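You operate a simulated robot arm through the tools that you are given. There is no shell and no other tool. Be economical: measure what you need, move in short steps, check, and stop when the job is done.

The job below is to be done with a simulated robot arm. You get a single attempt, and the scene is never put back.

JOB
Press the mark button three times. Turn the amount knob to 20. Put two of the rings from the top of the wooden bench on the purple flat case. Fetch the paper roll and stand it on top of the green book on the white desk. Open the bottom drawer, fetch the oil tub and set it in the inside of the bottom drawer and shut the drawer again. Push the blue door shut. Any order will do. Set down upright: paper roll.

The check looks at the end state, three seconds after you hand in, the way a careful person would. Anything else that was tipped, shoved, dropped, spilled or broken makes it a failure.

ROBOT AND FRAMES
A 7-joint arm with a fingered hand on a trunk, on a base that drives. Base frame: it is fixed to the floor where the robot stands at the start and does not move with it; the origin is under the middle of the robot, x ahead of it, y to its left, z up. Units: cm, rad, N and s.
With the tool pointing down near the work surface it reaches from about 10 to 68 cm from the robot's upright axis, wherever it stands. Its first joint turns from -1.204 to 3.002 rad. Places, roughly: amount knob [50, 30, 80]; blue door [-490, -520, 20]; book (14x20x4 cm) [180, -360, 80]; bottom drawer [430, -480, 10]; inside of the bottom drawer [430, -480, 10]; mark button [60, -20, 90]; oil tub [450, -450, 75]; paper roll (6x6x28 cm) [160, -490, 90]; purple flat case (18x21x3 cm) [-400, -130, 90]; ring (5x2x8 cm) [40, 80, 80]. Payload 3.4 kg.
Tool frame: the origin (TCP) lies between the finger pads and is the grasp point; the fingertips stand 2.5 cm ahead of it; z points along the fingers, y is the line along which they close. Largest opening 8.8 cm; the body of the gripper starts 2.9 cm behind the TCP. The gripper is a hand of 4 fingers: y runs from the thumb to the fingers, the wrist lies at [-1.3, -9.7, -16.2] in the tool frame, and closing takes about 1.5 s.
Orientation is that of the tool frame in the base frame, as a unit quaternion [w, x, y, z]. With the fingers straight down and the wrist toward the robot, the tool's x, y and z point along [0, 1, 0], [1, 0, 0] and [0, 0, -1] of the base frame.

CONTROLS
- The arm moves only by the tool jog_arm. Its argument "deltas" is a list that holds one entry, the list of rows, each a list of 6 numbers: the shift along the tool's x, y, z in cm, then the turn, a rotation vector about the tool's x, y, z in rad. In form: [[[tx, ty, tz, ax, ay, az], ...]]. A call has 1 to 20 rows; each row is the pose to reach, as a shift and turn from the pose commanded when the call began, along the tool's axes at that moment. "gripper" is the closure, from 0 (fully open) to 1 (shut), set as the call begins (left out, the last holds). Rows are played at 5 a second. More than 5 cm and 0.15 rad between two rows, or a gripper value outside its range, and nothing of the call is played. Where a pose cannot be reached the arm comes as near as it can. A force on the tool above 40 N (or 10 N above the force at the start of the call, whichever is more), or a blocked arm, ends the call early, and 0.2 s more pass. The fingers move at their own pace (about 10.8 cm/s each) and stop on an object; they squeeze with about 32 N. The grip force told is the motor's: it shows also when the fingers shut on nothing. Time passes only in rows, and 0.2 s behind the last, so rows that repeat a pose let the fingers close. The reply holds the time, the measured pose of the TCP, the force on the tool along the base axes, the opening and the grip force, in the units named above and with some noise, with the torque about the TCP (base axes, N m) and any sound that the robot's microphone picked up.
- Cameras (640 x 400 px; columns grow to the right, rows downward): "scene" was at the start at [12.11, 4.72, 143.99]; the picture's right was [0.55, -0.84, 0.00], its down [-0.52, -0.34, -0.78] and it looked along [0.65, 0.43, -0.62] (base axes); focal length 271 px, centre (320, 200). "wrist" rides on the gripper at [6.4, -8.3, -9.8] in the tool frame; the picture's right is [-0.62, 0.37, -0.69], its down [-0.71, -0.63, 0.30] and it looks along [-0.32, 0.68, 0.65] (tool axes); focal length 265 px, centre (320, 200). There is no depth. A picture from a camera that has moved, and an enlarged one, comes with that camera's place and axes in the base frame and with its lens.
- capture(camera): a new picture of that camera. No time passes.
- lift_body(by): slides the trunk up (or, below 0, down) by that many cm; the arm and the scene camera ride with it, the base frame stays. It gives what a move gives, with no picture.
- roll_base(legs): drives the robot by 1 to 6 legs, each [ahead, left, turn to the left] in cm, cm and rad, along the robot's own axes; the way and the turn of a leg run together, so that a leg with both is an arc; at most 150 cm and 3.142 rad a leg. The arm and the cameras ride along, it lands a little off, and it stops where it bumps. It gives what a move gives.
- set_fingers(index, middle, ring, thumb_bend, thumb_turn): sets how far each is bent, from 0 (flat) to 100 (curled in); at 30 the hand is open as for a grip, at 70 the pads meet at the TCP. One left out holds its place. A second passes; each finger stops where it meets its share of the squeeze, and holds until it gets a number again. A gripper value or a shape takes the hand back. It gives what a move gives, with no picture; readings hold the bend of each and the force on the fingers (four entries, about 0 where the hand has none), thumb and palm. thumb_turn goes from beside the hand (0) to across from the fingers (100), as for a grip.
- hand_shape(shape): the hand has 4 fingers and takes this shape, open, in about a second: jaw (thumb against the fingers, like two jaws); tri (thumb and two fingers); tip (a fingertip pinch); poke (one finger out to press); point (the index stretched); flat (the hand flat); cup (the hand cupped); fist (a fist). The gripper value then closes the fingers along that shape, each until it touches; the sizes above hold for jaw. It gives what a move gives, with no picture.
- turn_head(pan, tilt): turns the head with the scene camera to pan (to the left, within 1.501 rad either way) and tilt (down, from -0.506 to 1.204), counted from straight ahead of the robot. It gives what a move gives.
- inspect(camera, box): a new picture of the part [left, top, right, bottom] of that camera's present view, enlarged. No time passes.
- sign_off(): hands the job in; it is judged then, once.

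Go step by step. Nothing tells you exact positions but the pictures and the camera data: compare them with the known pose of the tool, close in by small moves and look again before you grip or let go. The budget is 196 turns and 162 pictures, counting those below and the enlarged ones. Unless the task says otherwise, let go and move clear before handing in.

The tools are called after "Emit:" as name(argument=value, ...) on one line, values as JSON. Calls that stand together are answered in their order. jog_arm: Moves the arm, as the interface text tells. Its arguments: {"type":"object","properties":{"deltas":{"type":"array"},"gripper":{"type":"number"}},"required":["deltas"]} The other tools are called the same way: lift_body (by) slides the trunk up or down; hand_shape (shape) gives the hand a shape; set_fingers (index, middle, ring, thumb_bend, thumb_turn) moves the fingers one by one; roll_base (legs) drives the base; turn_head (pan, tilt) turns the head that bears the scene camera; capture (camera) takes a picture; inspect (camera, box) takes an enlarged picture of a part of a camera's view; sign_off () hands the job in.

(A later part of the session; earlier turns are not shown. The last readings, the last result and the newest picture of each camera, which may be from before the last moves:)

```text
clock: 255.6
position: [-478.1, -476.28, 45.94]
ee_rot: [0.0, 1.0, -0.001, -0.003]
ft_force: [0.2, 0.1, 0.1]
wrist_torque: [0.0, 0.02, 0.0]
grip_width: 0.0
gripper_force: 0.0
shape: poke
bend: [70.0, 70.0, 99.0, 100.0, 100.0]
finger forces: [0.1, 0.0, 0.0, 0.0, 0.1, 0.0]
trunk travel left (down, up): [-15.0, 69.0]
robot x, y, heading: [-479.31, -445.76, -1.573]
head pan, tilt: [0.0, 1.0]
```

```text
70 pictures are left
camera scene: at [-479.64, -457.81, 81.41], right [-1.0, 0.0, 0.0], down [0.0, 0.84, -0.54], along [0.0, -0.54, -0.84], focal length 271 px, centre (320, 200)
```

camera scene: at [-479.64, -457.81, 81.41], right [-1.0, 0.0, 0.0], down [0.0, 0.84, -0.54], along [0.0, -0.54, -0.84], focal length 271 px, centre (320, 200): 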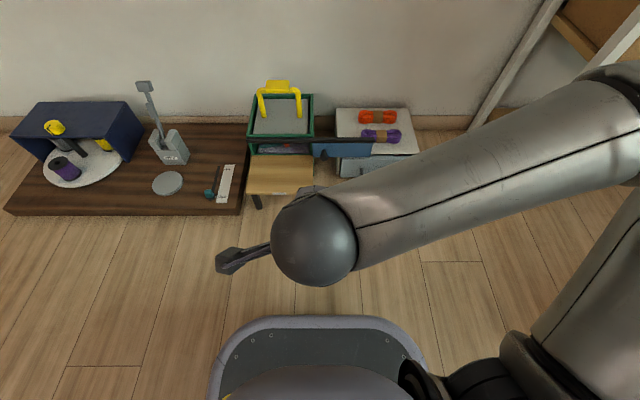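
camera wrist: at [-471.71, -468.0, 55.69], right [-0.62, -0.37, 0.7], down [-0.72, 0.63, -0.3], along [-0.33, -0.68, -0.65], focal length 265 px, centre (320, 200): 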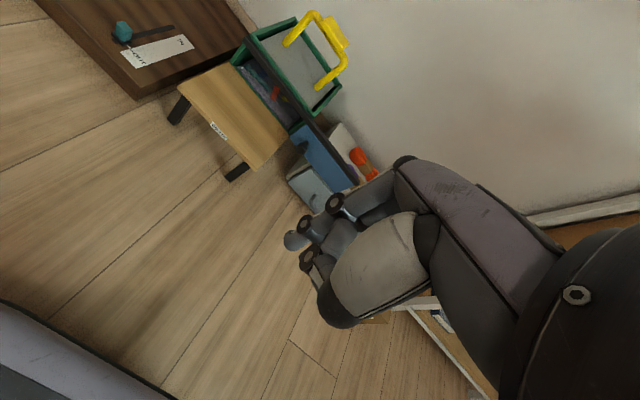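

Emit:
inspect(camera="scene", box=[230, 80, 430, 220])

Emit:
inspect(camera="wrist", box=[200, 60, 400, 220])

```text
2.86 times, centred on (330, 150) of scene
camera zoom: at [-479.64, -457.81, 81.41], right [-1.0, 0.0, 0.0], down [0.0, 0.84, -0.54], along [0.0, -0.54, -0.84], focal length 774 px, centre (291, 343)
```

zoom: 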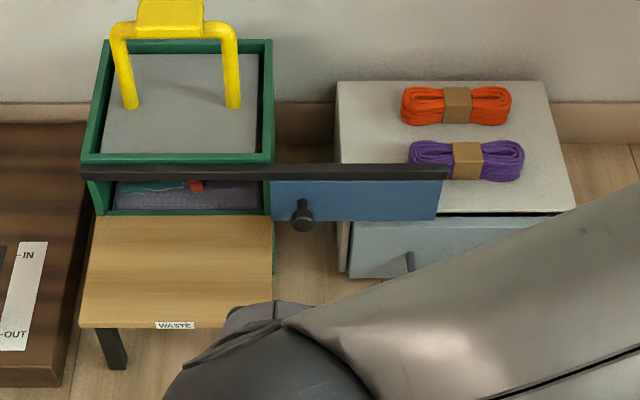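

```text
2.50 times, centred on (300, 140) of wrist
camera zoom: at [-471.71, -468.0, 55.69], right [-0.62, -0.37, 0.7], down [-0.72, 0.63, -0.3], along [-0.33, -0.68, -0.65], focal length 664 px, centre (370, 350)
```

zoom: 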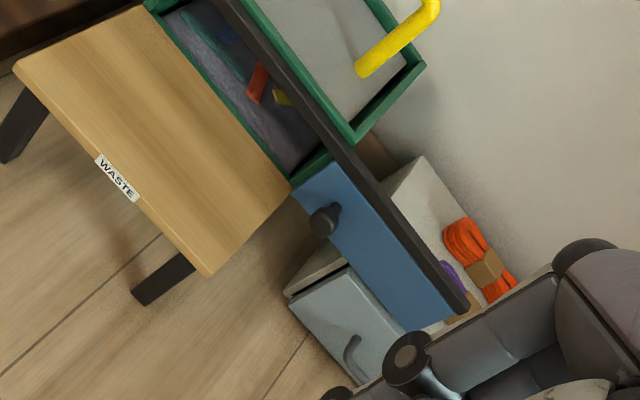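

The knob is triangulated at (-480.8, -516.1, 16.3), and it must travel about 19 cm in +x. I'll come forward a bit, tilt the finger and approach from the knob's right side.

Emit:
roll_base(legs=[[8, 0, 0]])

Emit:
jog_arm(deltas=[[[-1, 3, 0, -0.12, 0, 0], [-2, 6, 3, -0.24, 0, 0], [-3, 9, 6, -0.36, 0, 0], [-4, 12, 9, -0.48, 0, 0], [-5, 15, 12, -0.6, 0, 0], [-6, 18, 15, -0.7, 0, 0], [-7, 20, 18, -0.7, 0, 0], [-7, 22, 20, -0.7, 0, 0]]])

Emit:
capture(camera="wrist")

Emit:
inspect(camera="scene", box=[230, 80, 430, 220])

```text
clock: 256.7
position: [-478.19, -484.2, 45.83]
ee_rot: [-0.001, 1.0, -0.001, -0.003]
ft_force: [0.4, -0.4, -0.6]
wrist_torque: [-0.03, 0.02, 0.02]
grip_width: 0.02
gripper_force: 0.1
shape: poke
bend: [70.0, 70.0, 99.0, 100.0, 100.0]
finger forces: [0.0, 0.0, 0.0, 0.1, 0.0, 0.0]
trunk travel left (down, up): [-15.0, 69.0]
robot x, y, heading: [-479.4, -453.55, -1.575]
head pan, tilt: [0.0, 1.0]
```

```text
clock: 258.5
position: [-485.44, -506.24, 25.86]
ee_rot: [0.342, 0.94, 0.002, -0.002]
ft_force: [-0.4, -0.2, 0.3]
wrist_torque: [0.0, 0.01, 0.02]
grip_width: 0.01
gripper_force: 0.1
shape: poke
bend: [70.0, 70.0, 99.0, 100.0, 100.0]
finger forces: [0.0, 0.0, 0.0, 0.0, 0.0, 0.0]
out of reach, approached as far as the arm can: row 1, 2, 3
trunk travel left (down, up): [-15.0, 69.0]
robot x, y, heading: [-479.35, -453.85, -1.571]
head pan, tilt: [0.0, 1.0]
```

```text
67 pictures are left
camera wrist: at [-478.99, -493.57, 28.01], right [-0.61, 0.16, 0.77], down [-0.72, 0.29, -0.63], along [-0.33, -0.94, -0.06], focal length 265 px, centre (320, 200)
```

wrist: 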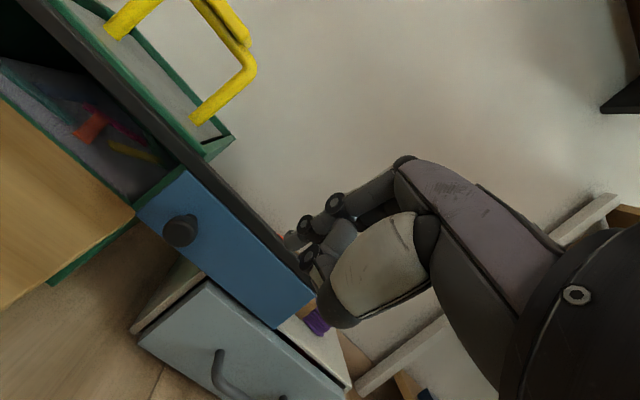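

```text
2.86 times, centred on (330, 150) of scene
camera zoom: at [-479.66, -465.78, 81.42], right [-1.0, 0.0, 0.0], down [0.0, 0.84, -0.54], along [0.0, -0.54, -0.84], focal length 774 px, centre (291, 343)
```

zoom: 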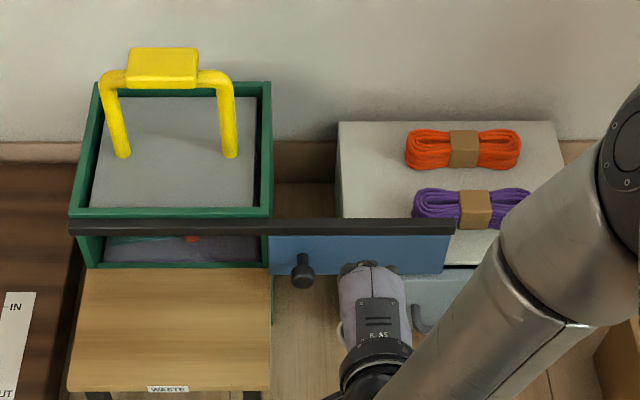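

The fingertip is approaching right of the knob. I'll bring it alongside the knob, just short of the door face.

Emit:
jog_arm(deltas=[[[0, 0.5, 4, 0, 0, 0], [0, 1, 7, 0, 0, 0], [0.5, 1.4, 9.5, 0, 0, 0], [1, 1.4, 10.8, 0, 0, 0]]])

Emit:
capture(camera="wrist")

Emit:
inspect(camera="scene", box=[230, 80, 430, 220])

```text
clock: 259.5
position: [-484.33, -514.2, 18.51]
ee_rot: [0.342, 0.94, 0.001, -0.003]
ft_force: [-0.4, 0.2, -0.2]
wrist_torque: [-0.01, 0.01, 0.0]
grip_width: 0.01
gripper_force: 0.1
shape: poke
bend: [70.0, 70.0, 99.0, 100.0, 100.0]
finger forces: [0.1, 0.0, 0.0, 0.1, 0.0, 0.0]
trunk travel left (down, up): [-15.0, 69.0]
robot x, y, heading: [-478.97, -453.91, -1.576]
head pan, tilt: [0.0, 1.0]
```

```text
65 pictures are left
camera wrist: at [-478.03, -501.49, 20.65], right [-0.61, 0.16, 0.77], down [-0.72, 0.29, -0.63], along [-0.33, -0.94, -0.06], focal length 265 px, centre (320, 200)
```

wrist: 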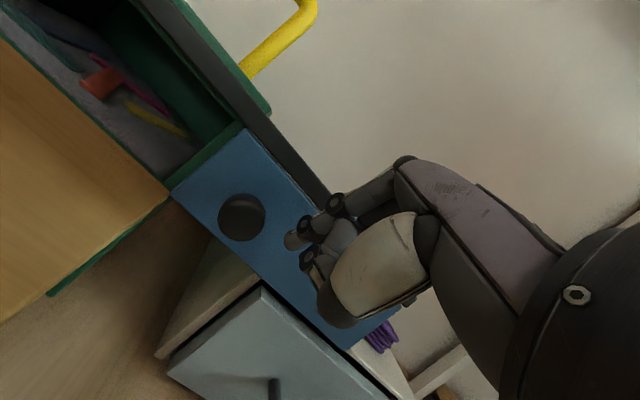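

```text
2.86 times, centred on (330, 150) of scene
camera zoom: at [-479.66, -465.78, 81.41], right [-1.0, 0.0, 0.0], down [0.0, 0.84, -0.54], along [0.0, -0.54, -0.84], focal length 774 px, centre (291, 343)
```

zoom: 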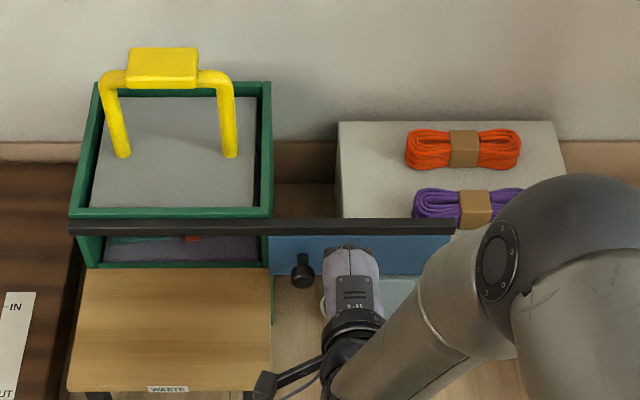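

Aligned beside the knob. I'll push left in small steps.

Emit:
jog_arm(deltas=[[[1, 0, 0, 0, 0, 0], [2, 0, 0, 0, 0, 0], [3, 0, 0, 0, 0, 0], [4, 0, 0, 0, 0, 0], [5, 0, 0, 0, 0, 0], [6, 0, 0, 0, 0, 0]]])

Emit:
capture(camera="wrist")

```text
clock: 260.9
position: [-478.28, -514.1, 18.56]
ee_rot: [0.343, 0.939, 0.001, -0.003]
ft_force: [-0.8, 3.8, 7.9]
wrist_torque: [-0.01, -0.04, 0.02]
grip_width: 0.0
gripper_force: 0.1
shape: poke
bend: [70.0, 70.0, 99.0, 100.0, 100.0]
finger forces: [8.2, 0.1, 0.1, 0.0, 0.0, 0.0]
trunk travel left (down, up): [-15.0, 69.0]
robot x, y, heading: [-479.57, -453.58, -1.573]
head pan, tilt: [0.0, 1.0]
```

```text
63 pictures are left
camera wrist: at [-471.98, -501.58, 20.67], right [-0.61, 0.17, 0.77], down [-0.72, 0.29, -0.63], along [-0.33, -0.94, -0.06], focal length 265 px, centre (320, 200)
```

wrist: 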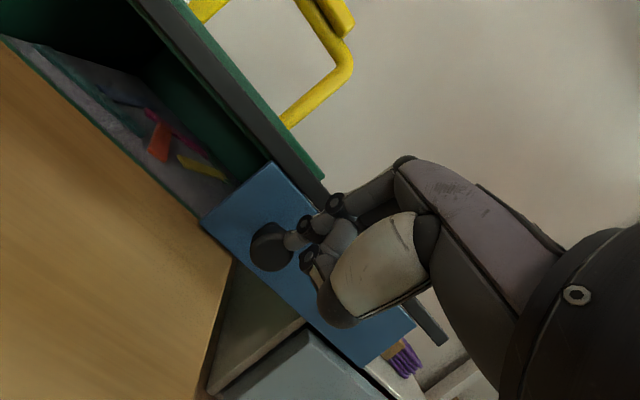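

The door is moving, but the finger rides a bit high on the knob. I'll back off slightly, lower 0.8 cm and push on.

Emit:
jog_arm(deltas=[[[-1.3, 0, 0, 0, 0, 0], [-1.3, -0.5, 0.6, 0, 0, 0], [0, -0.5, 0.6, 0, 0, 0], [1, -0.5, 0.6, 0, 0, 0], [2, -0.5, 0.6, 0, 0, 0], [3, -0.5, 0.6, 0, 0, 0], [4, -0.5, 0.6, 0, 0, 0], [5, -0.5, 0.6, 0, 0, 0], [6, -0.5, 0.6, 0, 0, 0], [7, -0.5, 0.6, 0, 0, 0]]])

Emit:
capture(camera="wrist")

Emit:
inspect(camera="scene", box=[230, 80, 430, 220])

```text
clock: 261.8
position: [-477.94, -514.47, 18.57]
ee_rot: [0.353, 0.935, 0.0, -0.002]
ft_force: [0.4, 12.2, 23.1]
wrist_torque: [-0.23, -0.2, 0.11]
grip_width: 0.03
gripper_force: 0.0
shape: poke
bend: [70.0, 70.0, 99.0, 100.0, 100.0]
finger forces: [25.1, 0.0, 0.1, 0.0, 0.1, 0.1]
trunk travel left (down, up): [-15.0, 69.0]
robot x, y, heading: [-479.82, -453.77, -1.574]
head pan, tilt: [0.0, 1.0]
stopped in row 4: the force on the tool passed its limit at 42 N (the readings are from after the stop); the commanded pose is now the measured one
```

```text
62 pictures are left
camera wrist: at [-471.63, -501.83, 20.37], right [-0.62, 0.18, 0.77], down [-0.72, 0.27, -0.64], along [-0.33, -0.94, -0.04], focal length 265 px, centre (320, 200)
```

wrist: 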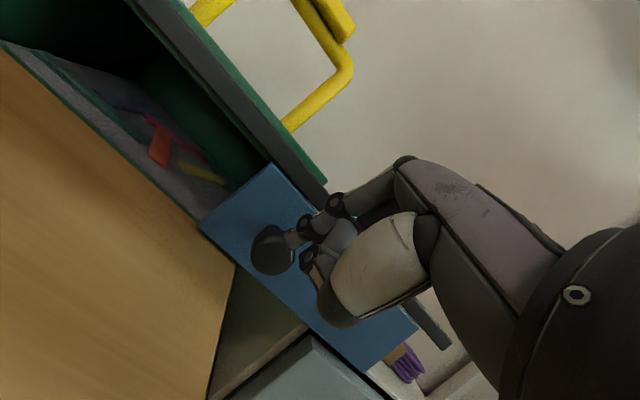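

```text
2.86 times, centred on (330, 150) of scene
camera zoom: at [-479.67, -465.46, 81.45], right [-1.0, 0.0, 0.0], down [0.0, 0.84, -0.54], along [0.0, -0.54, -0.84], focal length 774 px, centre (291, 343)
```

zoom: 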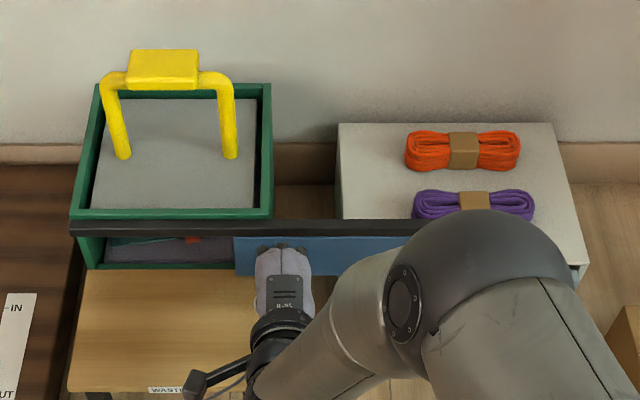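

The finger is on top of the knob. I'll back out, move further right, lower to knob height and push again.

Emit:
jog_arm(deltas=[[[0, 0, -2, 0, 0, 0], [-1.4, 0, -3, 0, 0, 0], [-3, -0.5, -2, 0, 0, 0], [-3, -0.9, 0, 0, 0, 0], [-3, -0.9, 1, 0, 0, 0]]])

Emit:
capture(camera="wrist")

```text
clock: 263.0
position: [-481.19, -514.49, 16.53]
ee_rot: [0.347, 0.938, 0.0, -0.003]
ft_force: [-0.3, 0.0, 0.1]
wrist_torque: [0.03, -0.02, -0.03]
grip_width: 0.0
gripper_force: 0.1
shape: poke
bend: [70.0, 70.0, 99.0, 100.0, 100.0]
finger forces: [0.0, 0.0, 0.1, 0.0, 0.0, 0.1]
trunk travel left (down, up): [-15.0, 69.0]
robot x, y, heading: [-479.51, -454.06, -1.57]
head pan, tilt: [0.0, 1.0]
```

```text
60 pictures are left
camera wrist: at [-474.79, -501.68, 18.58], right [-0.61, 0.17, 0.77], down [-0.72, 0.28, -0.64], along [-0.33, -0.94, -0.05], focal length 265 px, centre (320, 200)
```

wrist: 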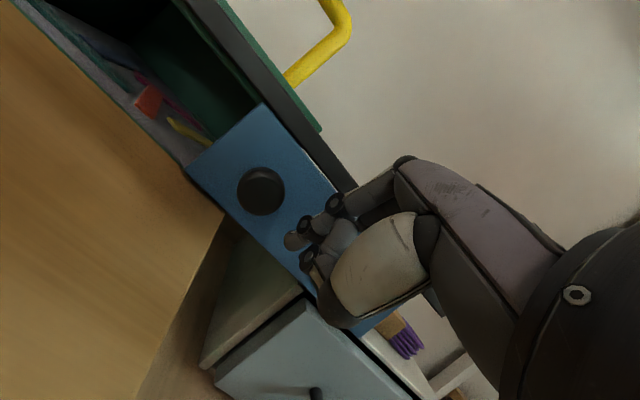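

Now the fingertip is level with the knob and beside it. I'll push again.

Emit:
jog_arm(deltas=[[[1, 0, 0, 0, 0, 0], [2, 0, 0, 0, 0, 0], [3, 0, 0, 0, 0, 0], [4, 0, 0, 0, 0, 0], [5, 0, 0, 0, 0, 0], [6, 0, 0, 0, 0, 0], [7, 0, 0, 0, 0, 0], [8, 0, 0, 0, 0, 0], [9, 0, 0, 0, 0, 0], [10, 0, 0, 0, 0, 0]]])

Emit:
capture(camera="wrist")

```text
clock: 265.2
position: [-471.09, -514.37, 16.58]
ee_rot: [0.347, 0.938, 0.0, -0.003]
ft_force: [-1.7, 0.9, 0.2]
wrist_torque: [0.0, 0.05, 0.01]
grip_width: 0.0
gripper_force: 0.1
shape: poke
bend: [70.0, 70.0, 99.0, 100.0, 100.0]
finger forces: [1.2, 0.1, 0.0, 0.0, 0.0, 0.0]
trunk travel left (down, up): [-15.0, 69.0]
robot x, y, heading: [-479.15, -453.71, -1.577]
head pan, tilt: [0.0, 1.0]
```

```text
59 pictures are left
camera wrist: at [-464.74, -501.72, 18.6], right [-0.61, 0.17, 0.77], down [-0.72, 0.28, -0.64], along [-0.33, -0.94, -0.05], focal length 265 px, centre (320, 200)
```

wrist: 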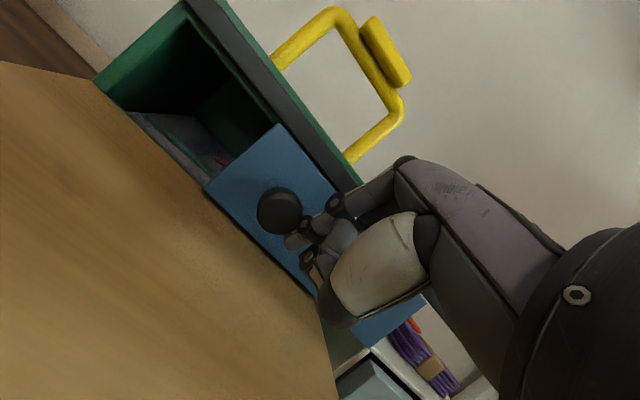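

The door slides smoothly. I'll continue until it meets its stop.

Emit:
jog_arm(deltas=[[[1, 0, 0, 0, 0, 0], [2, 0, 0, 0, 0, 0], [3, 0, 0, 0, 0, 0], [4, 0, 0, 0, 0, 0], [5, 0, 0, 0, 0, 0], [6, 0, 0, 0, 0, 0], [6.7, 0, 0, 0, 0, 0], [7.4, 0, 0, 0, 0, 0]]])

Emit:
capture(camera="wrist")

Emit:
inspect(camera="scene", box=[230, 80, 430, 220])

```text
clock: 267.0
position: [-463.54, -514.47, 16.58]
ee_rot: [0.347, 0.938, 0.0, -0.003]
ft_force: [-0.5, 0.2, 0.0]
wrist_torque: [0.01, 0.0, 0.0]
grip_width: 0.0
gripper_force: 0.2
shape: poke
bend: [70.0, 70.0, 99.0, 100.0, 100.0]
finger forces: [0.9, 0.1, 0.1, 0.1, 0.0, 0.0]
trunk travel left (down, up): [-15.0, 69.0]
robot x, y, heading: [-479.31, -453.27, -1.571]
head pan, tilt: [0.0, 1.0]
```

```text
58 pictures are left
camera wrist: at [-457.28, -501.81, 18.57], right [-0.61, 0.17, 0.77], down [-0.72, 0.28, -0.64], along [-0.33, -0.94, -0.05], focal length 265 px, centre (320, 200)
```

wrist: 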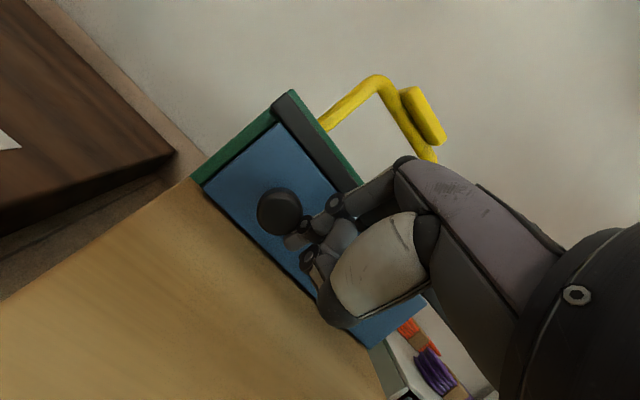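

```text
2.86 times, centred on (330, 150) of scene
camera zoom: at [-479.66, -465.76, 81.41], right [-1.0, 0.0, 0.0], down [0.0, 0.84, -0.54], along [0.0, -0.54, -0.84], focal length 774 px, centre (291, 343)
```

zoom: 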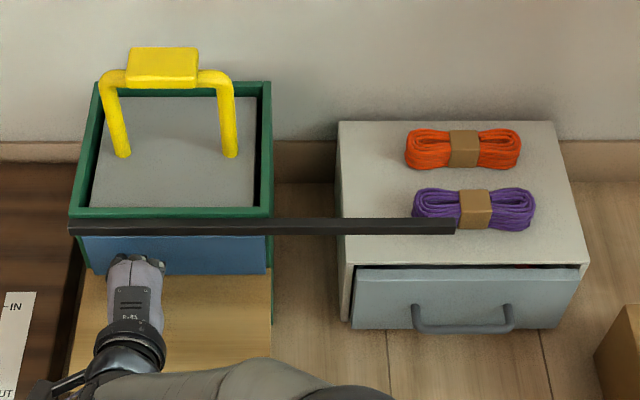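

Nearly closed. I'll nudge until it hits its stop.

Emit:
jog_arm(deltas=[[[0.4, 0, 0, 0, 0, 0], [0.8, 0, 0, 0, 0, 0], [1.2, 0, 0, 0, 0, 0], [1.6, 0, 0, 0, 0, 0], [2.0, 0, 0, 0, 0, 0]]])

Emit:
inspect(camera="scene", box=[230, 80, 430, 220])

```text
clock: 268.2
position: [-463.37, -515.23, 15.79]
ee_rot: [0.347, 0.938, -0.004, -0.017]
ft_force: [-2.9, 0.1, -0.3]
wrist_torque: [-0.05, 0.0, -0.05]
grip_width: 0.0
gripper_force: 0.1
shape: poke
bend: [70.0, 70.0, 99.0, 100.0, 100.0]
finger forces: [2.2, 0.0, 0.0, 0.1, 0.0, 0.1]
trunk travel left (down, up): [-15.0, 69.0]
robot x, y, heading: [-479.38, -454.02, -1.571]
head pan, tilt: [0.0, 1.0]
```

```text
2.86 times, centred on (330, 150) of scene
camera zoom: at [-479.6, -465.78, 81.4], right [-1.0, 0.0, 0.0], down [0.0, 0.84, -0.54], along [0.0, -0.54, -0.84], focal length 774 px, centre (291, 343)
```

zoom: 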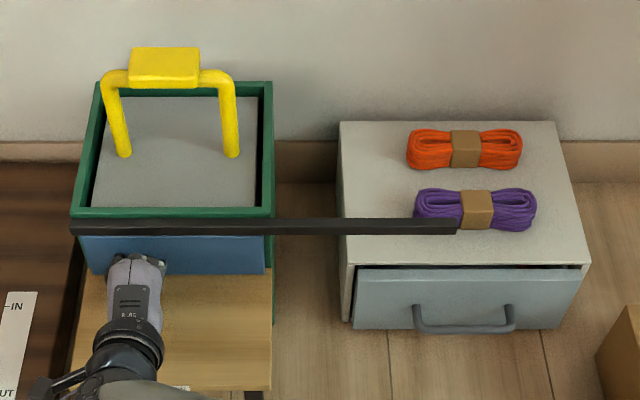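

Emit:
jog_arm(deltas=[[[0.5, 0, 0, 0, 0, 0], [1, 0, 0, 0, 0, 0], [1.5, 0, 0, 0, 0, 0], [2.5, 0, 0, 0, 0, 0]]])

Emit:
inspect(camera="wrist", box=[140, 60, 440, 360])

```text
clock: 269.4
position: [-465.37, -515.77, 15.53]
ee_rot: [0.347, 0.937, -0.015, -0.035]
ft_force: [-0.2, 0.3, 0.1]
wrist_torque: [-0.01, -0.03, -0.02]
grip_width: 0.01
gripper_force: 0.1
shape: poke
bend: [70.0, 70.0, 99.0, 100.0, 100.0]
finger forces: [0.0, 0.0, 0.1, 0.0, 0.0, 0.1]
out of reach, approached as far as the arm can: row 2, 3, 4
trunk travel left (down, up): [-15.0, 69.0]
robot x, y, heading: [-479.58, -453.8, -1.571]
head pan, tilt: [0.0, 1.0]
stopped in row 4: the arm was blocked; the commanded pose is now the measured one
```

```text
1.33 times, centred on (290, 210) of wrist
camera zoom: at [-458.26, -503.44, 17.15], right [-0.57, 0.2, 0.8], down [-0.73, 0.32, -0.6], along [-0.38, -0.93, -0.03], focal length 354 px, centre (360, 187)
```

zoom: 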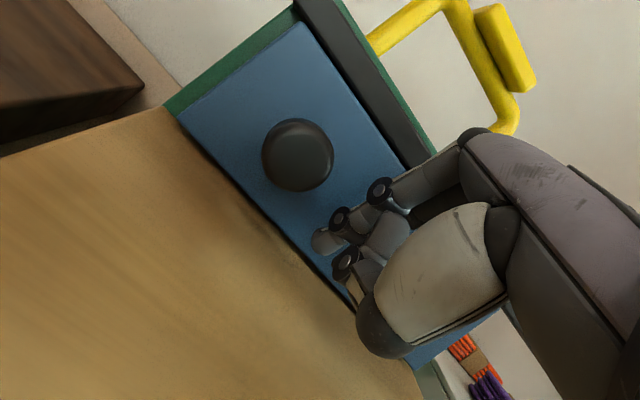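

The arm hit a reach limit there. I'll withdraw and view the door unobstructed.

Emit:
jog_arm(deltas=[[[-0.5, 0, -3, 0, 0, 0], [-1, 0, -6, 0, 0, 0], [-2, 0, -10, 0, 0, 0], [-3, 0, -14, 0, 0, 0]]])

Emit:
inspect(camera="scene", box=[240, 100, 340, 180])

```text
clock: 270.4
position: [-467.3, -506.35, 26.19]
ee_rot: [0.347, 0.937, -0.013, -0.034]
ft_force: [0.3, -0.2, 0.7]
wrist_torque: [-0.01, -0.02, 0.01]
grip_width: 0.0
gripper_force: 0.1
shape: poke
bend: [70.0, 70.0, 99.0, 100.0, 100.0]
finger forces: [0.0, 0.0, 0.0, 0.1, 0.0, 0.0]
trunk travel left (down, up): [-15.0, 69.0]
robot x, y, heading: [-479.5, -453.91, -1.573]
head pan, tilt: [0.0, 1.0]
```

```text
5.00 times, centred on (290, 140) of scene
camera zoom: at [-479.66, -465.76, 81.4], right [-1.0, 0.0, 0.0], down [0.0, 0.84, -0.54], along [0.0, -0.54, -0.84], focal length 1354 px, centre (470, 500)
```

zoom: 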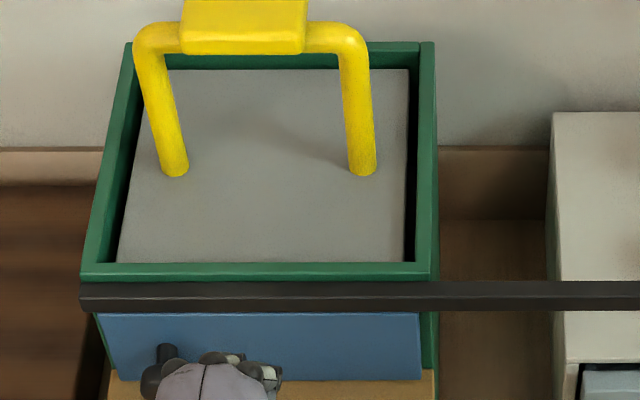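

The door covers the opening and is centred on the cabinet, so it is shut. I'll retract the arm, raise the trunk and head for the east side.

Emit:
jog_arm(deltas=[[[-1, -0.3, -4, 0.05, 0, 0], [-3, -0.7, -8, 0.15, 0, 0], [-5, -1, -12, 0.25, 0, 0], [-6.5, -1.5, -16, 0.35, 0, 0], [-8, -2, -20, 0.45, 0, 0], [-9.5, -3, -24, 0.55, 0, 0], [-11, -3.5, -27, 0.65, 0, 0], [-12, -4, -29.5, 0.7, 0, 0]]])

Emit:
lift_body(by=40)

Emit:
lift_body(by=20)

Emit:
hand_shape(shape="jaw")

Emit:
roll_base(legs=[[-18, 0, 0], [0, 0, 1.571]])

Emit:
turn_head(pan=0.0, tilt=0.35)

Emit:
capture(camera="scene")

```text
clock: 272.2
position: [-477.01, -483.42, 46.76]
ee_rot: [0.005, 0.999, -0.024, -0.025]
ft_force: [-1.1, 0.3, 0.2]
wrist_torque: [-0.01, -0.01, 0.02]
grip_width: 0.0
gripper_force: 0.0
shape: poke
bend: [70.0, 70.0, 99.0, 100.0, 100.0]
finger forces: [0.1, 0.0, 0.0, 0.0, 0.1, 0.1]
trunk travel left (down, up): [-15.0, 69.0]
robot x, y, heading: [-479.34, -453.98, -1.575]
head pan, tilt: [0.0, 1.0]
```

```text
clock: 276.0
position: [-476.98, -483.46, 86.69]
ee_rot: [0.005, 0.999, -0.024, -0.026]
ft_force: [0.7, -0.2, 0.0]
wrist_torque: [-0.02, -0.04, 0.0]
grip_width: 0.0
gripper_force: 0.1
shape: poke
bend: [70.0, 70.0, 99.0, 100.0, 100.0]
finger forces: [0.1, 0.0, 0.1, 0.0, 0.0, 0.0]
trunk travel left (down, up): [-55.0, 29.0]
robot x, y, heading: [-479.83, -453.4, -1.571]
head pan, tilt: [0.0, 1.0]
```

```text
clock: 278.2
position: [-476.89, -483.39, 106.7]
ee_rot: [0.005, 0.999, -0.024, -0.026]
ft_force: [-0.2, -0.4, -0.2]
wrist_torque: [0.01, 0.05, 0.01]
grip_width: 0.0
gripper_force: 0.1
shape: poke
bend: [70.0, 70.0, 99.0, 100.0, 100.0]
finger forces: [0.0, 0.0, 0.0, 0.0, 0.1, 0.1]
trunk travel left (down, up): [-75.0, 9.0]
robot x, y, heading: [-479.6, -453.53, -1.574]
head pan, tilt: [0.0, 1.0]
```

```text
clock: 279.1
position: [-477.01, -483.51, 106.75]
ee_rot: [0.005, 0.999, -0.023, -0.026]
ft_force: [0.4, 0.6, 0.8]
wrist_torque: [-0.02, -0.01, 0.01]
grip_width: 8.78
gripper_force: 0.0
shape: jaw
bend: [30.0, 30.0, 30.0, 30.0, 98.0]
finger forces: [0.0, 0.0, 0.0, 0.1, 0.0, 0.0]
trunk travel left (down, up): [-75.0, 9.0]
robot x, y, heading: [-479.59, -453.63, -1.574]
head pan, tilt: [0.0, 1.0]
```

```text
clock: 284.4
position: [-449.97, -433.31, 106.63]
ee_rot: [0.021, 0.726, 0.687, -0.016]
ft_force: [0.1, 0.2, -1.7]
wrist_torque: [0.02, -0.01, -0.03]
grip_width: 8.79
gripper_force: 0.0
shape: jaw
bend: [30.0, 30.0, 30.0, 30.0, 98.0]
finger forces: [0.0, 0.0, 0.1, 0.1, 0.0, 0.0]
trunk travel left (down, up): [-75.0, 9.0]
robot x, y, heading: [-479.54, -435.59, -0.006]
head pan, tilt: [0.0, 1.0]
```

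```text
clock: 285.4
position: [-449.87, -433.34, 106.54]
ee_rot: [0.022, 0.726, 0.688, -0.014]
ft_force: [0.6, -0.2, 0.0]
wrist_torque: [0.01, -0.02, -0.01]
grip_width: 8.81
gripper_force: 0.1
shape: jaw
bend: [30.0, 30.0, 30.0, 30.0, 98.0]
finger forces: [0.1, 0.0, 0.0, 0.1, 0.1, 0.0]
trunk travel left (down, up): [-75.0, 9.0]
robot x, y, heading: [-479.56, -435.87, -0.01]
head pan, tilt: [0.0, 0.351]
```

```text
53 pictures are left
camera scene: at [-465.27, -435.87, 146.88], right [-0.01, -1.0, 0.0], down [-0.34, 0.0, -0.94], along [0.94, -0.01, -0.34], focal length 271 px, centre (320, 200)
```

scene: 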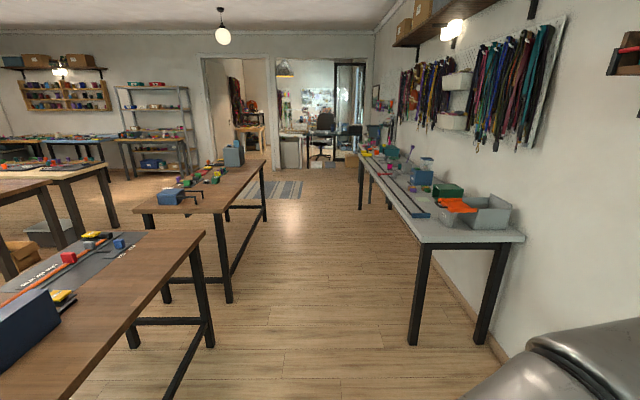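

The corridor ahead (y from -376 to -490) is clear. I'll drive along it toward x≈20 and look.

Emit:
roll_base(legs=[[150, 2, 0.01], [150, 0, 0], [150, 0, 0], [40, 0, 0]])

Emit:
capture(camera="scene")

```text
refused: leg 1 is longer than a leg can be; nothing moved
```

```text
52 pictures are left
camera scene: at [-465.27, -435.87, 146.88], right [-0.01, -1.0, 0.0], down [-0.34, 0.0, -0.94], along [0.94, -0.01, -0.34], focal length 271 px, centre (320, 200)
```

scene: 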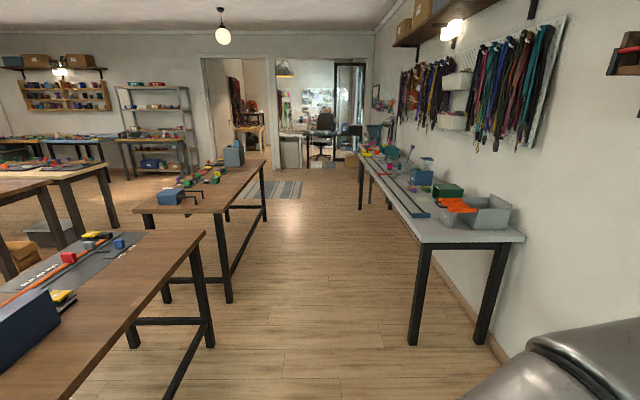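

Emit:
roll_base(legs=[[140, 2, 0.01], [145, 0, 0], [145, 0, 0], [60, 0, 0]])

```text
clock: 309.0
position: [40.13, -438.17, 106.69]
ee_rot: [0.022, 0.731, 0.682, -0.016]
ft_force: [-0.1, -0.4, -0.5]
wrist_torque: [-0.01, 0.01, 0.01]
grip_width: 8.78
gripper_force: 0.2
shape: jaw
bend: [30.0, 30.0, 30.0, 30.0, 98.0]
finger forces: [0.1, 0.0, 0.0, 0.0, 0.0, 0.1]
trunk travel left (down, up): [-75.0, 9.0]
robot x, y, heading: [10.46, -440.25, -0.03]
head pan, tilt: [0.0, 0.351]
```

Now at x≈10. I'll look around here.

Emit:
capture(camera="scene")

```text
51 pictures are left
camera scene: at [24.76, -440.47, 146.89], right [-0.02, -1.0, 0.0], down [-0.34, 0.01, -0.94], along [0.94, -0.02, -0.34], focal length 271 px, centre (320, 200)
```

scene: 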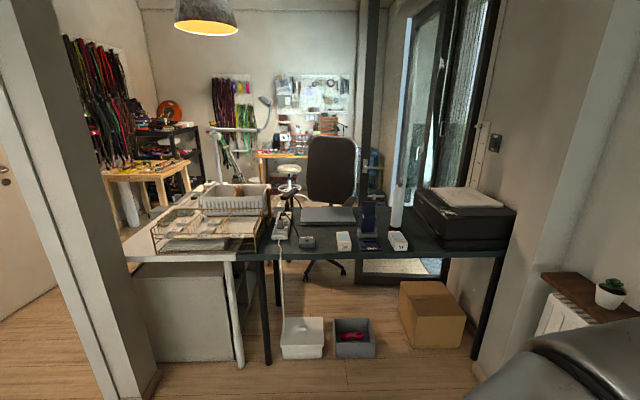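

Emit:
inspect(camera="scene", box=[260, 130, 480, 270])

Emit:
inspect(camera="scene", box=[110, 130, 320, 270])

```text
2.86 times, centred on (370, 200) of scene
camera zoom: at [24.76, -440.47, 146.89], right [-0.02, -1.0, 0.0], down [-0.34, 0.01, -0.94], along [0.94, -0.02, -0.34], focal length 774 px, centre (177, 200)
```

zoom: 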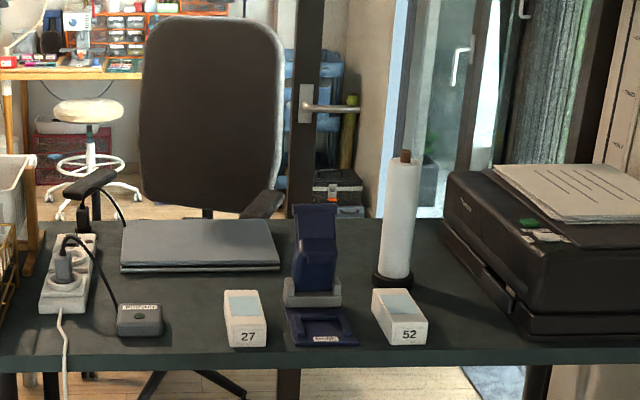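

```text
2.86 times, centred on (215, 200) of scene
camera zoom: at [24.76, -440.47, 146.89], right [-0.02, -1.0, 0.0], down [-0.34, 0.01, -0.94], along [0.94, -0.02, -0.34], focal length 774 px, centre (620, 200)
```

zoom: 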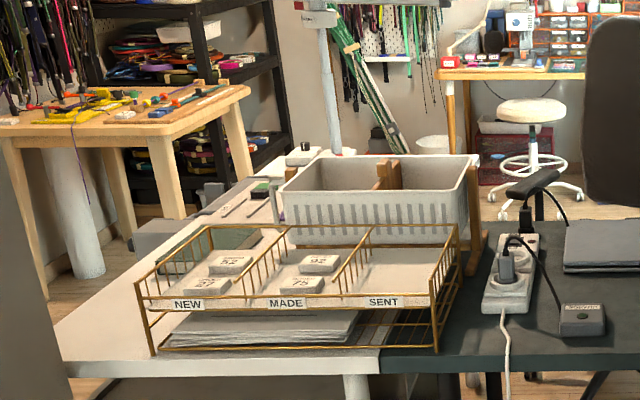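

The paper roll stands on the dark desk near (160, -490), and the green book is behind the wire tray on the white desk. I'll move closer to the desks.

Emit:
roll_base(legs=[[90, 0, 0.03], [0, -25, 0]])

Emit:
turn_head(pan=0.0, tilt=0.6)

Emit:
capture(camera="scene")

Emit:
capture(camera="wrist")

```text
clock: 315.3
position: [131.54, -463.44, 106.71]
ee_rot: [0.022, 0.723, 0.69, -0.015]
ft_force: [0.1, 0.0, 0.5]
wrist_torque: [-0.02, 0.01, 0.02]
grip_width: 8.76
gripper_force: 0.0
shape: jaw
bend: [30.0, 30.0, 30.0, 30.0, 98.0]
finger forces: [0.0, 0.0, 0.0, 0.0, 0.0, 0.1]
trunk travel left (down, up): [-75.0, 9.0]
robot x, y, heading: [101.93, -466.15, -0.003]
head pan, tilt: [0.0, 0.351]
```

```text
clock: 316.0
position: [131.48, -463.45, 106.61]
ee_rot: [0.022, 0.723, 0.69, -0.015]
ft_force: [0.2, 0.1, 0.4]
wrist_torque: [0.02, -0.01, -0.03]
grip_width: 8.76
gripper_force: 0.0
shape: jaw
bend: [30.0, 30.0, 30.0, 30.0, 98.0]
finger forces: [0.0, 0.0, 0.0, 0.0, 0.0, 0.0]
trunk travel left (down, up): [-75.0, 9.0]
robot x, y, heading: [101.85, -466.41, -0.001]
head pan, tilt: [0.0, 0.6]
```

```text
48 pictures are left
camera scene: at [115.71, -466.06, 144.62], right [0.0, -1.0, 0.0], down [-0.56, 0.0, -0.83], along [0.83, 0.0, -0.56], focal length 271 px, centre (320, 200)
```

scene: 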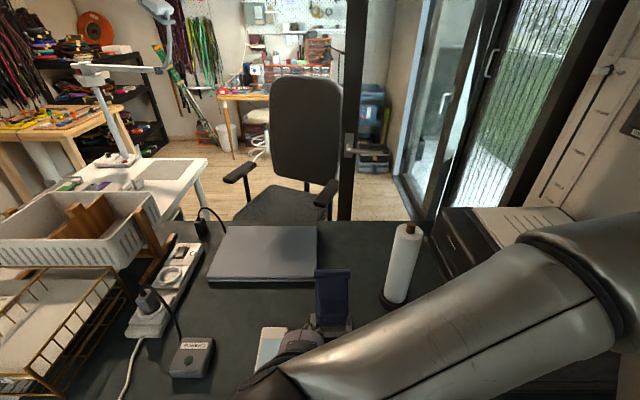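

```text
47 pictures are left
camera wrist: at [123.34, -456.09, 116.1], right [0.33, -0.6, 0.73], down [-0.66, -0.7, -0.27], along [0.67, -0.39, -0.63], focal length 265 px, centre (320, 200)
```

wrist: 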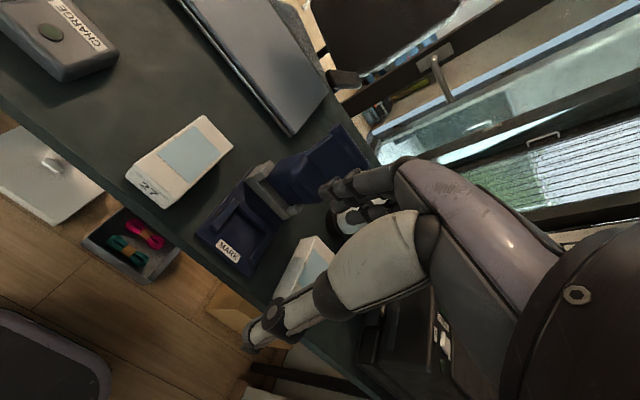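

The roll's axis is near (163.3, -486.5), standing from z≈77 to about 105. I'll raise the trunk, shift right and bring the hand above it, levelled.

Emit:
lift_body(by=7)

Emit:
roll_base(legs=[[0, -12, 0]])

Emit:
jog_arm(deltas=[[[-1, 4, 0.1, 0, 0.02, -0.02], [-2.4, 8, 0.2, 0, 0.053, -0.046], [-3.6, 12, 0.3, 0, 0.053, -0.046], [-4.8, 16, 0.4, 0, 0.053, -0.046], [-6, 20, 0.5, 0, 0.053, -0.046], [-7.2, 24, 0.6, 0, 0.053, -0.046], [-8, 27, 0.7, 0, 0.053, -0.046]]])

Emit:
capture(camera="wrist")

Emit:
capture(camera="scene")

```text
clock: 317.1
position: [131.45, -463.32, 113.6]
ee_rot: [0.023, 0.724, 0.69, -0.016]
ft_force: [-0.1, 0.1, 0.2]
wrist_torque: [0.0, 0.0, -0.04]
grip_width: 8.79
gripper_force: 0.1
shape: jaw
bend: [30.0, 30.0, 30.0, 30.0, 98.0]
finger forces: [0.0, 0.1, 0.0, 0.0, 0.1, 0.0]
trunk travel left (down, up): [-82.0, 2.0]
robot x, y, heading: [102.06, -466.62, -0.0]
head pan, tilt: [0.0, 0.6]
```

```text
clock: 318.3
position: [131.5, -475.18, 113.73]
ee_rot: [0.023, 0.722, 0.691, -0.016]
ft_force: [1.0, -0.6, 0.0]
wrist_torque: [0.01, 0.02, 0.03]
grip_width: 8.78
gripper_force: 0.0
shape: jaw
bend: [30.0, 30.0, 30.0, 30.0, 98.0]
finger forces: [0.0, 0.1, 0.0, 0.1, 0.0, 0.1]
trunk travel left (down, up): [-82.0, 2.0]
robot x, y, heading: [102.24, -477.56, -0.001]
head pan, tilt: [0.0, 0.6]
```

```text
clock: 319.9
position: [158.17, -484.15, 113.51]
ee_rot: [0.003, 0.706, 0.708, 0.003]
ft_force: [-0.2, 0.4, 0.1]
wrist_torque: [0.02, 0.0, 0.02]
grip_width: 8.77
gripper_force: 0.1
shape: jaw
bend: [30.0, 30.0, 30.0, 30.0, 98.0]
finger forces: [0.0, 0.1, 0.0, 0.1, 0.1, 0.0]
trunk travel left (down, up): [-82.0, 2.0]
robot x, y, heading: [101.92, -477.73, -0.003]
head pan, tilt: [0.0, 0.6]
```

```text
46 pictures are left
camera wrist: at [149.72, -477.84, 123.38], right [0.36, -0.62, 0.7], down [-0.63, -0.72, -0.31], along [0.69, -0.32, -0.65], focal length 265 px, centre (320, 200)
```

wrist: 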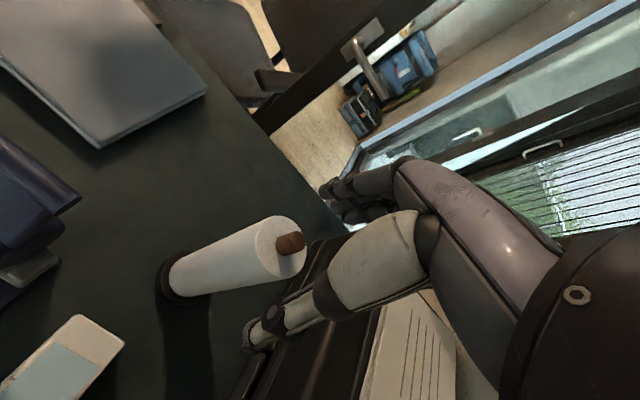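

```text
45 pictures are left
camera scene: at [115.81, -477.87, 151.6], right [0.0, -1.0, 0.0], down [-0.57, 0.0, -0.82], along [0.82, 0.0, -0.57], focal length 271 px, centre (320, 200)
```

scene: 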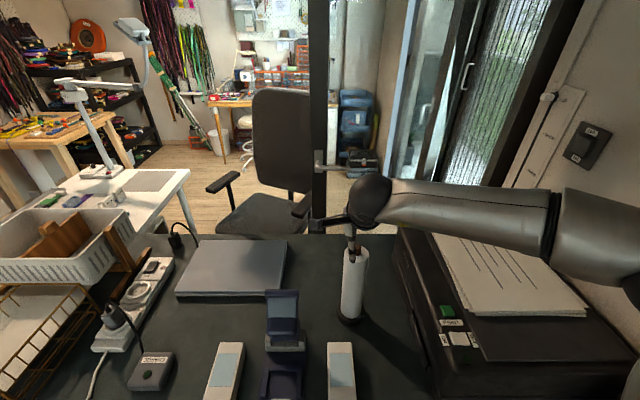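

I refine the roll axis to about (162.7, -486), with the dowel top at z≈106. I'll move directly above it and check the straddle.

Emit:
jog_arm(deltas=[[[-0.9, 2.5, 1, 0, 0, 0], [-1.8, 4.5, 2, 0, 0, 0], [-1.8, 4.5, 4, 0, 0, 0]]])

Emit:
inspect(camera="wrist", box=[140, 120, 440, 380])

```text
clock: 320.7
position: [162.67, -486.13, 109.7]
ee_rot: [0.003, 0.706, 0.708, 0.003]
ft_force: [0.4, 0.2, -0.1]
wrist_torque: [0.01, 0.01, -0.03]
grip_width: 8.79
gripper_force: 0.0
shape: jaw
bend: [30.0, 30.0, 30.0, 30.0, 98.0]
finger forces: [0.1, 0.0, 0.0, 0.0, 0.1, 0.0]
trunk travel left (down, up): [-82.0, 2.0]
robot x, y, heading: [101.78, -477.5, -0.001]
head pan, tilt: [0.0, 0.6]
```

```text
1.54 times, centred on (290, 250) of wrist
camera zoom: at [154.14, -479.74, 119.53], right [0.36, -0.62, 0.7], down [-0.63, -0.72, -0.31], along [0.69, -0.32, -0.65], focal length 408 px, centre (366, 123)
```

zoom: 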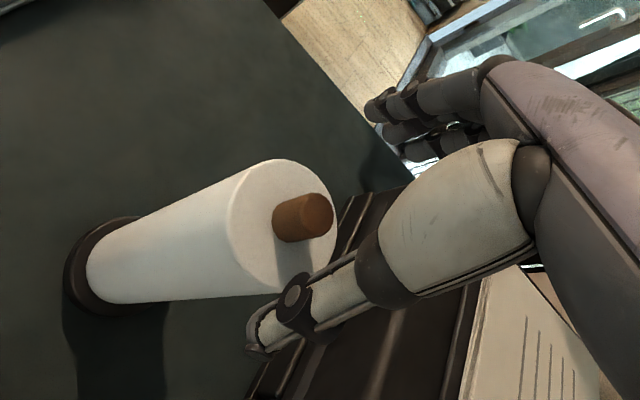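

Well centred. I'll descend around the roll's top and grip.

Emit:
jog_arm(deltas=[[[-0.2, -0.3, 1.5, 0, 0, 0], [-0.2, -0.3, 3, 0, 0, 0], [-0.2, -0.3, 4.5, 0, 0, 0], [-0.2, -0.3, 5.8, 0, 0, 0]]])

Emit:
jog_arm(deltas=[[[0, 0, 0, 0, 0, 0], [0, 0, 0, 0, 0, 0], [0, 0, 0, 0, 0, 0], [0, 0, 0, 0, 0, 0], [0, 0, 0, 0, 0, 0], [0, 0, 0, 0, 0, 0], [0, 0, 0, 0, 0, 0], [0, 0, 0, 0, 0, 0]]], gripper=1)

Emit:
inspect(camera="wrist", box=[140, 120, 440, 380])

```text
clock: 321.7
position: [162.56, -486.32, 103.87]
ee_rot: [0.003, 0.706, 0.708, 0.002]
ft_force: [0.9, 0.7, 0.5]
wrist_torque: [0.01, 0.02, 0.03]
grip_width: 8.78
gripper_force: 0.1
shape: jaw
bend: [30.0, 30.0, 30.0, 30.0, 98.0]
finger forces: [0.0, 0.0, 0.0, 0.1, 0.0, 0.0]
trunk travel left (down, up): [-82.0, 2.0]
robot x, y, heading: [101.74, -477.42, -0.006]
head pan, tilt: [0.0, 0.6]
```

```text
clock: 323.5
position: [162.53, -486.35, 103.9]
ee_rot: [0.003, 0.707, 0.707, 0.004]
ft_force: [-0.1, 0.4, -1.0]
wrist_torque: [0.01, -0.01, 0.0]
grip_width: 4.99
gripper_force: 31.7
shape: jaw
bend: [74.0, 42.0, 44.0, 66.0, 99.0]
finger forces: [14.4, 9.3, 4.4, 0.0, 29.3, 0.0]
trunk travel left (down, up): [-82.0, 2.0]
robot x, y, heading: [102.53, -477.93, 0.004]
head pan, tilt: [0.0, 0.6]
```

```text
1.54 times, centred on (290, 250) of wrist
camera zoom: at [153.98, -479.91, 113.75], right [0.36, -0.62, 0.7], down [-0.63, -0.72, -0.31], along [0.69, -0.32, -0.65], focal length 408 px, centre (366, 123)
```

zoom: 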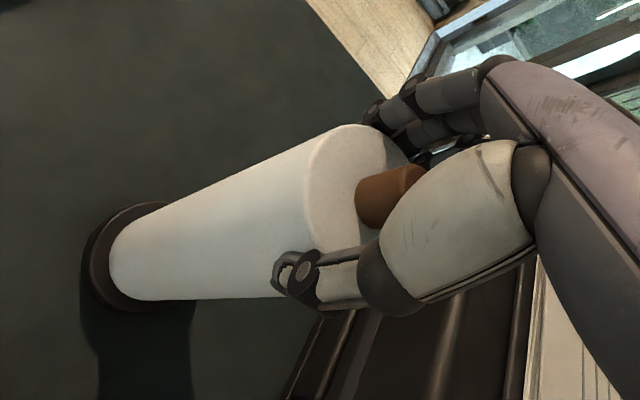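

Gripped evenly. I'll lift gently and look at what comes along.

Emit:
jog_arm(deltas=[[[0, 0, -1, 0, 0, 0], [0, 0, -3, 0, 0, 0], [0, 0, -5, 0, 0, 0]]])

Emit:
capture(camera="scene")

```text
clock: 324.3
position: [162.35, -486.26, 109.0]
ee_rot: [0.003, 0.707, 0.708, 0.003]
ft_force: [0.5, -0.7, -3.3]
wrist_torque: [-0.02, -0.01, -0.02]
grip_width: 4.98
gripper_force: 32.1
shape: jaw
bend: [74.0, 42.0, 44.0, 66.0, 99.0]
finger forces: [14.6, 9.2, 4.5, 0.0, 29.4, 0.0]
trunk travel left (down, up): [-82.0, 2.0]
robot x, y, heading: [101.61, -477.84, -0.0]
head pan, tilt: [0.0, 0.6]
```

```text
42 pictures are left
camera scene: at [115.73, -477.87, 151.61], right [0.0, -1.0, 0.0], down [-0.57, 0.0, -0.82], along [0.82, 0.0, -0.57], focal length 271 px, centre (320, 200)
```

scene: 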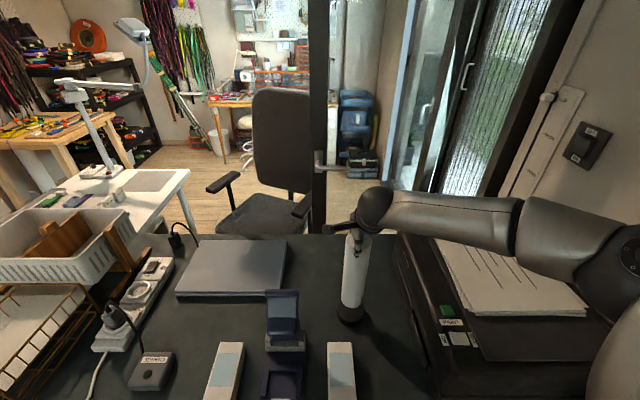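

The whole roll with its base came up. I'll lift it clear, retract, and back away from the desk toward the white desk.

Emit:
jog_arm(deltas=[[[0, 0, -4, 0, 0, 0], [0, 0, -8, 0, 0, 0], [0, 0, -12, 0, 0, 0], [0, -3, -14, 0, 0, 0], [0, -7, -15, 0, 0, 0], [0, -11, -15, 0, 0, 0], [0, -15, -15, 0, 0, 0], [0, -19, -15, 0, 0, 0], [1, -22, -15, 0, 0, 0]]])

Emit:
roll_base(legs=[[-12, 0, 0], [0, 95, 0]])

Emit:
turn_head(pan=0.0, tilt=0.6)

Emit:
capture(camera="scene")

```text
clock: 326.3
position: [140.31, -485.55, 123.85]
ee_rot: [0.004, 0.708, 0.707, 0.003]
ft_force: [0.1, -0.4, -3.0]
wrist_torque: [-0.03, 0.04, -0.01]
grip_width: 4.96
gripper_force: 31.8
shape: jaw
bend: [74.0, 42.0, 45.0, 66.0, 98.0]
finger forces: [14.9, 9.1, 4.8, 0.0, 29.5, 0.0]
trunk travel left (down, up): [-82.0, 2.0]
robot x, y, heading: [101.67, -478.09, -0.001]
head pan, tilt: [0.0, 0.6]
```

```text
clock: 332.1
position: [128.58, -392.36, 123.77]
ee_rot: [0.004, 0.709, 0.706, 0.003]
ft_force: [0.9, 0.1, -2.8]
wrist_torque: [0.0, 0.02, 0.0]
grip_width: 4.96
gripper_force: 31.7
shape: jaw
bend: [74.0, 42.0, 45.0, 66.0, 98.0]
finger forces: [14.9, 9.3, 4.9, 0.0, 29.4, 0.1]
trunk travel left (down, up): [-82.0, 2.0]
robot x, y, heading: [89.92, -384.03, -0.004]
head pan, tilt: [0.0, 0.6]
```

```text
clock: 332.7
position: [128.51, -392.31, 123.7]
ee_rot: [0.003, 0.71, 0.705, 0.003]
ft_force: [0.1, -0.8, -3.6]
wrist_torque: [-0.01, -0.01, 0.01]
grip_width: 4.96
gripper_force: 31.9
shape: jaw
bend: [74.0, 42.0, 45.0, 66.0, 98.0]
finger forces: [14.9, 9.3, 4.9, 0.0, 29.4, 0.0]
trunk travel left (down, up): [-82.0, 2.0]
robot x, y, heading: [90.11, -384.49, -0.012]
head pan, tilt: [0.0, 0.6]
```

```text
41 pictures are left
camera scene: at [103.93, -384.4, 151.61], right [-0.01, -1.0, 0.0], down [-0.57, 0.0, -0.82], along [0.82, -0.01, -0.57], focal length 271 px, centre (320, 200)
```

scene: 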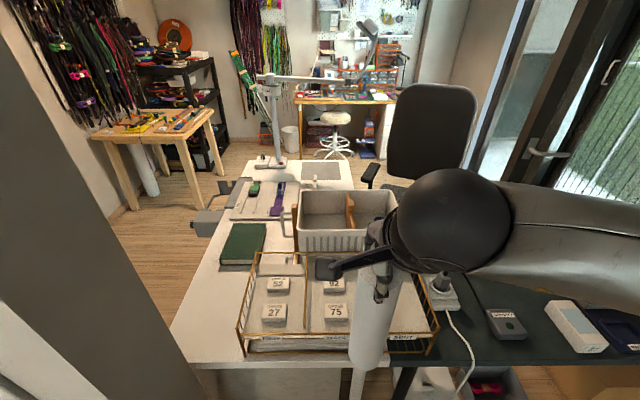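

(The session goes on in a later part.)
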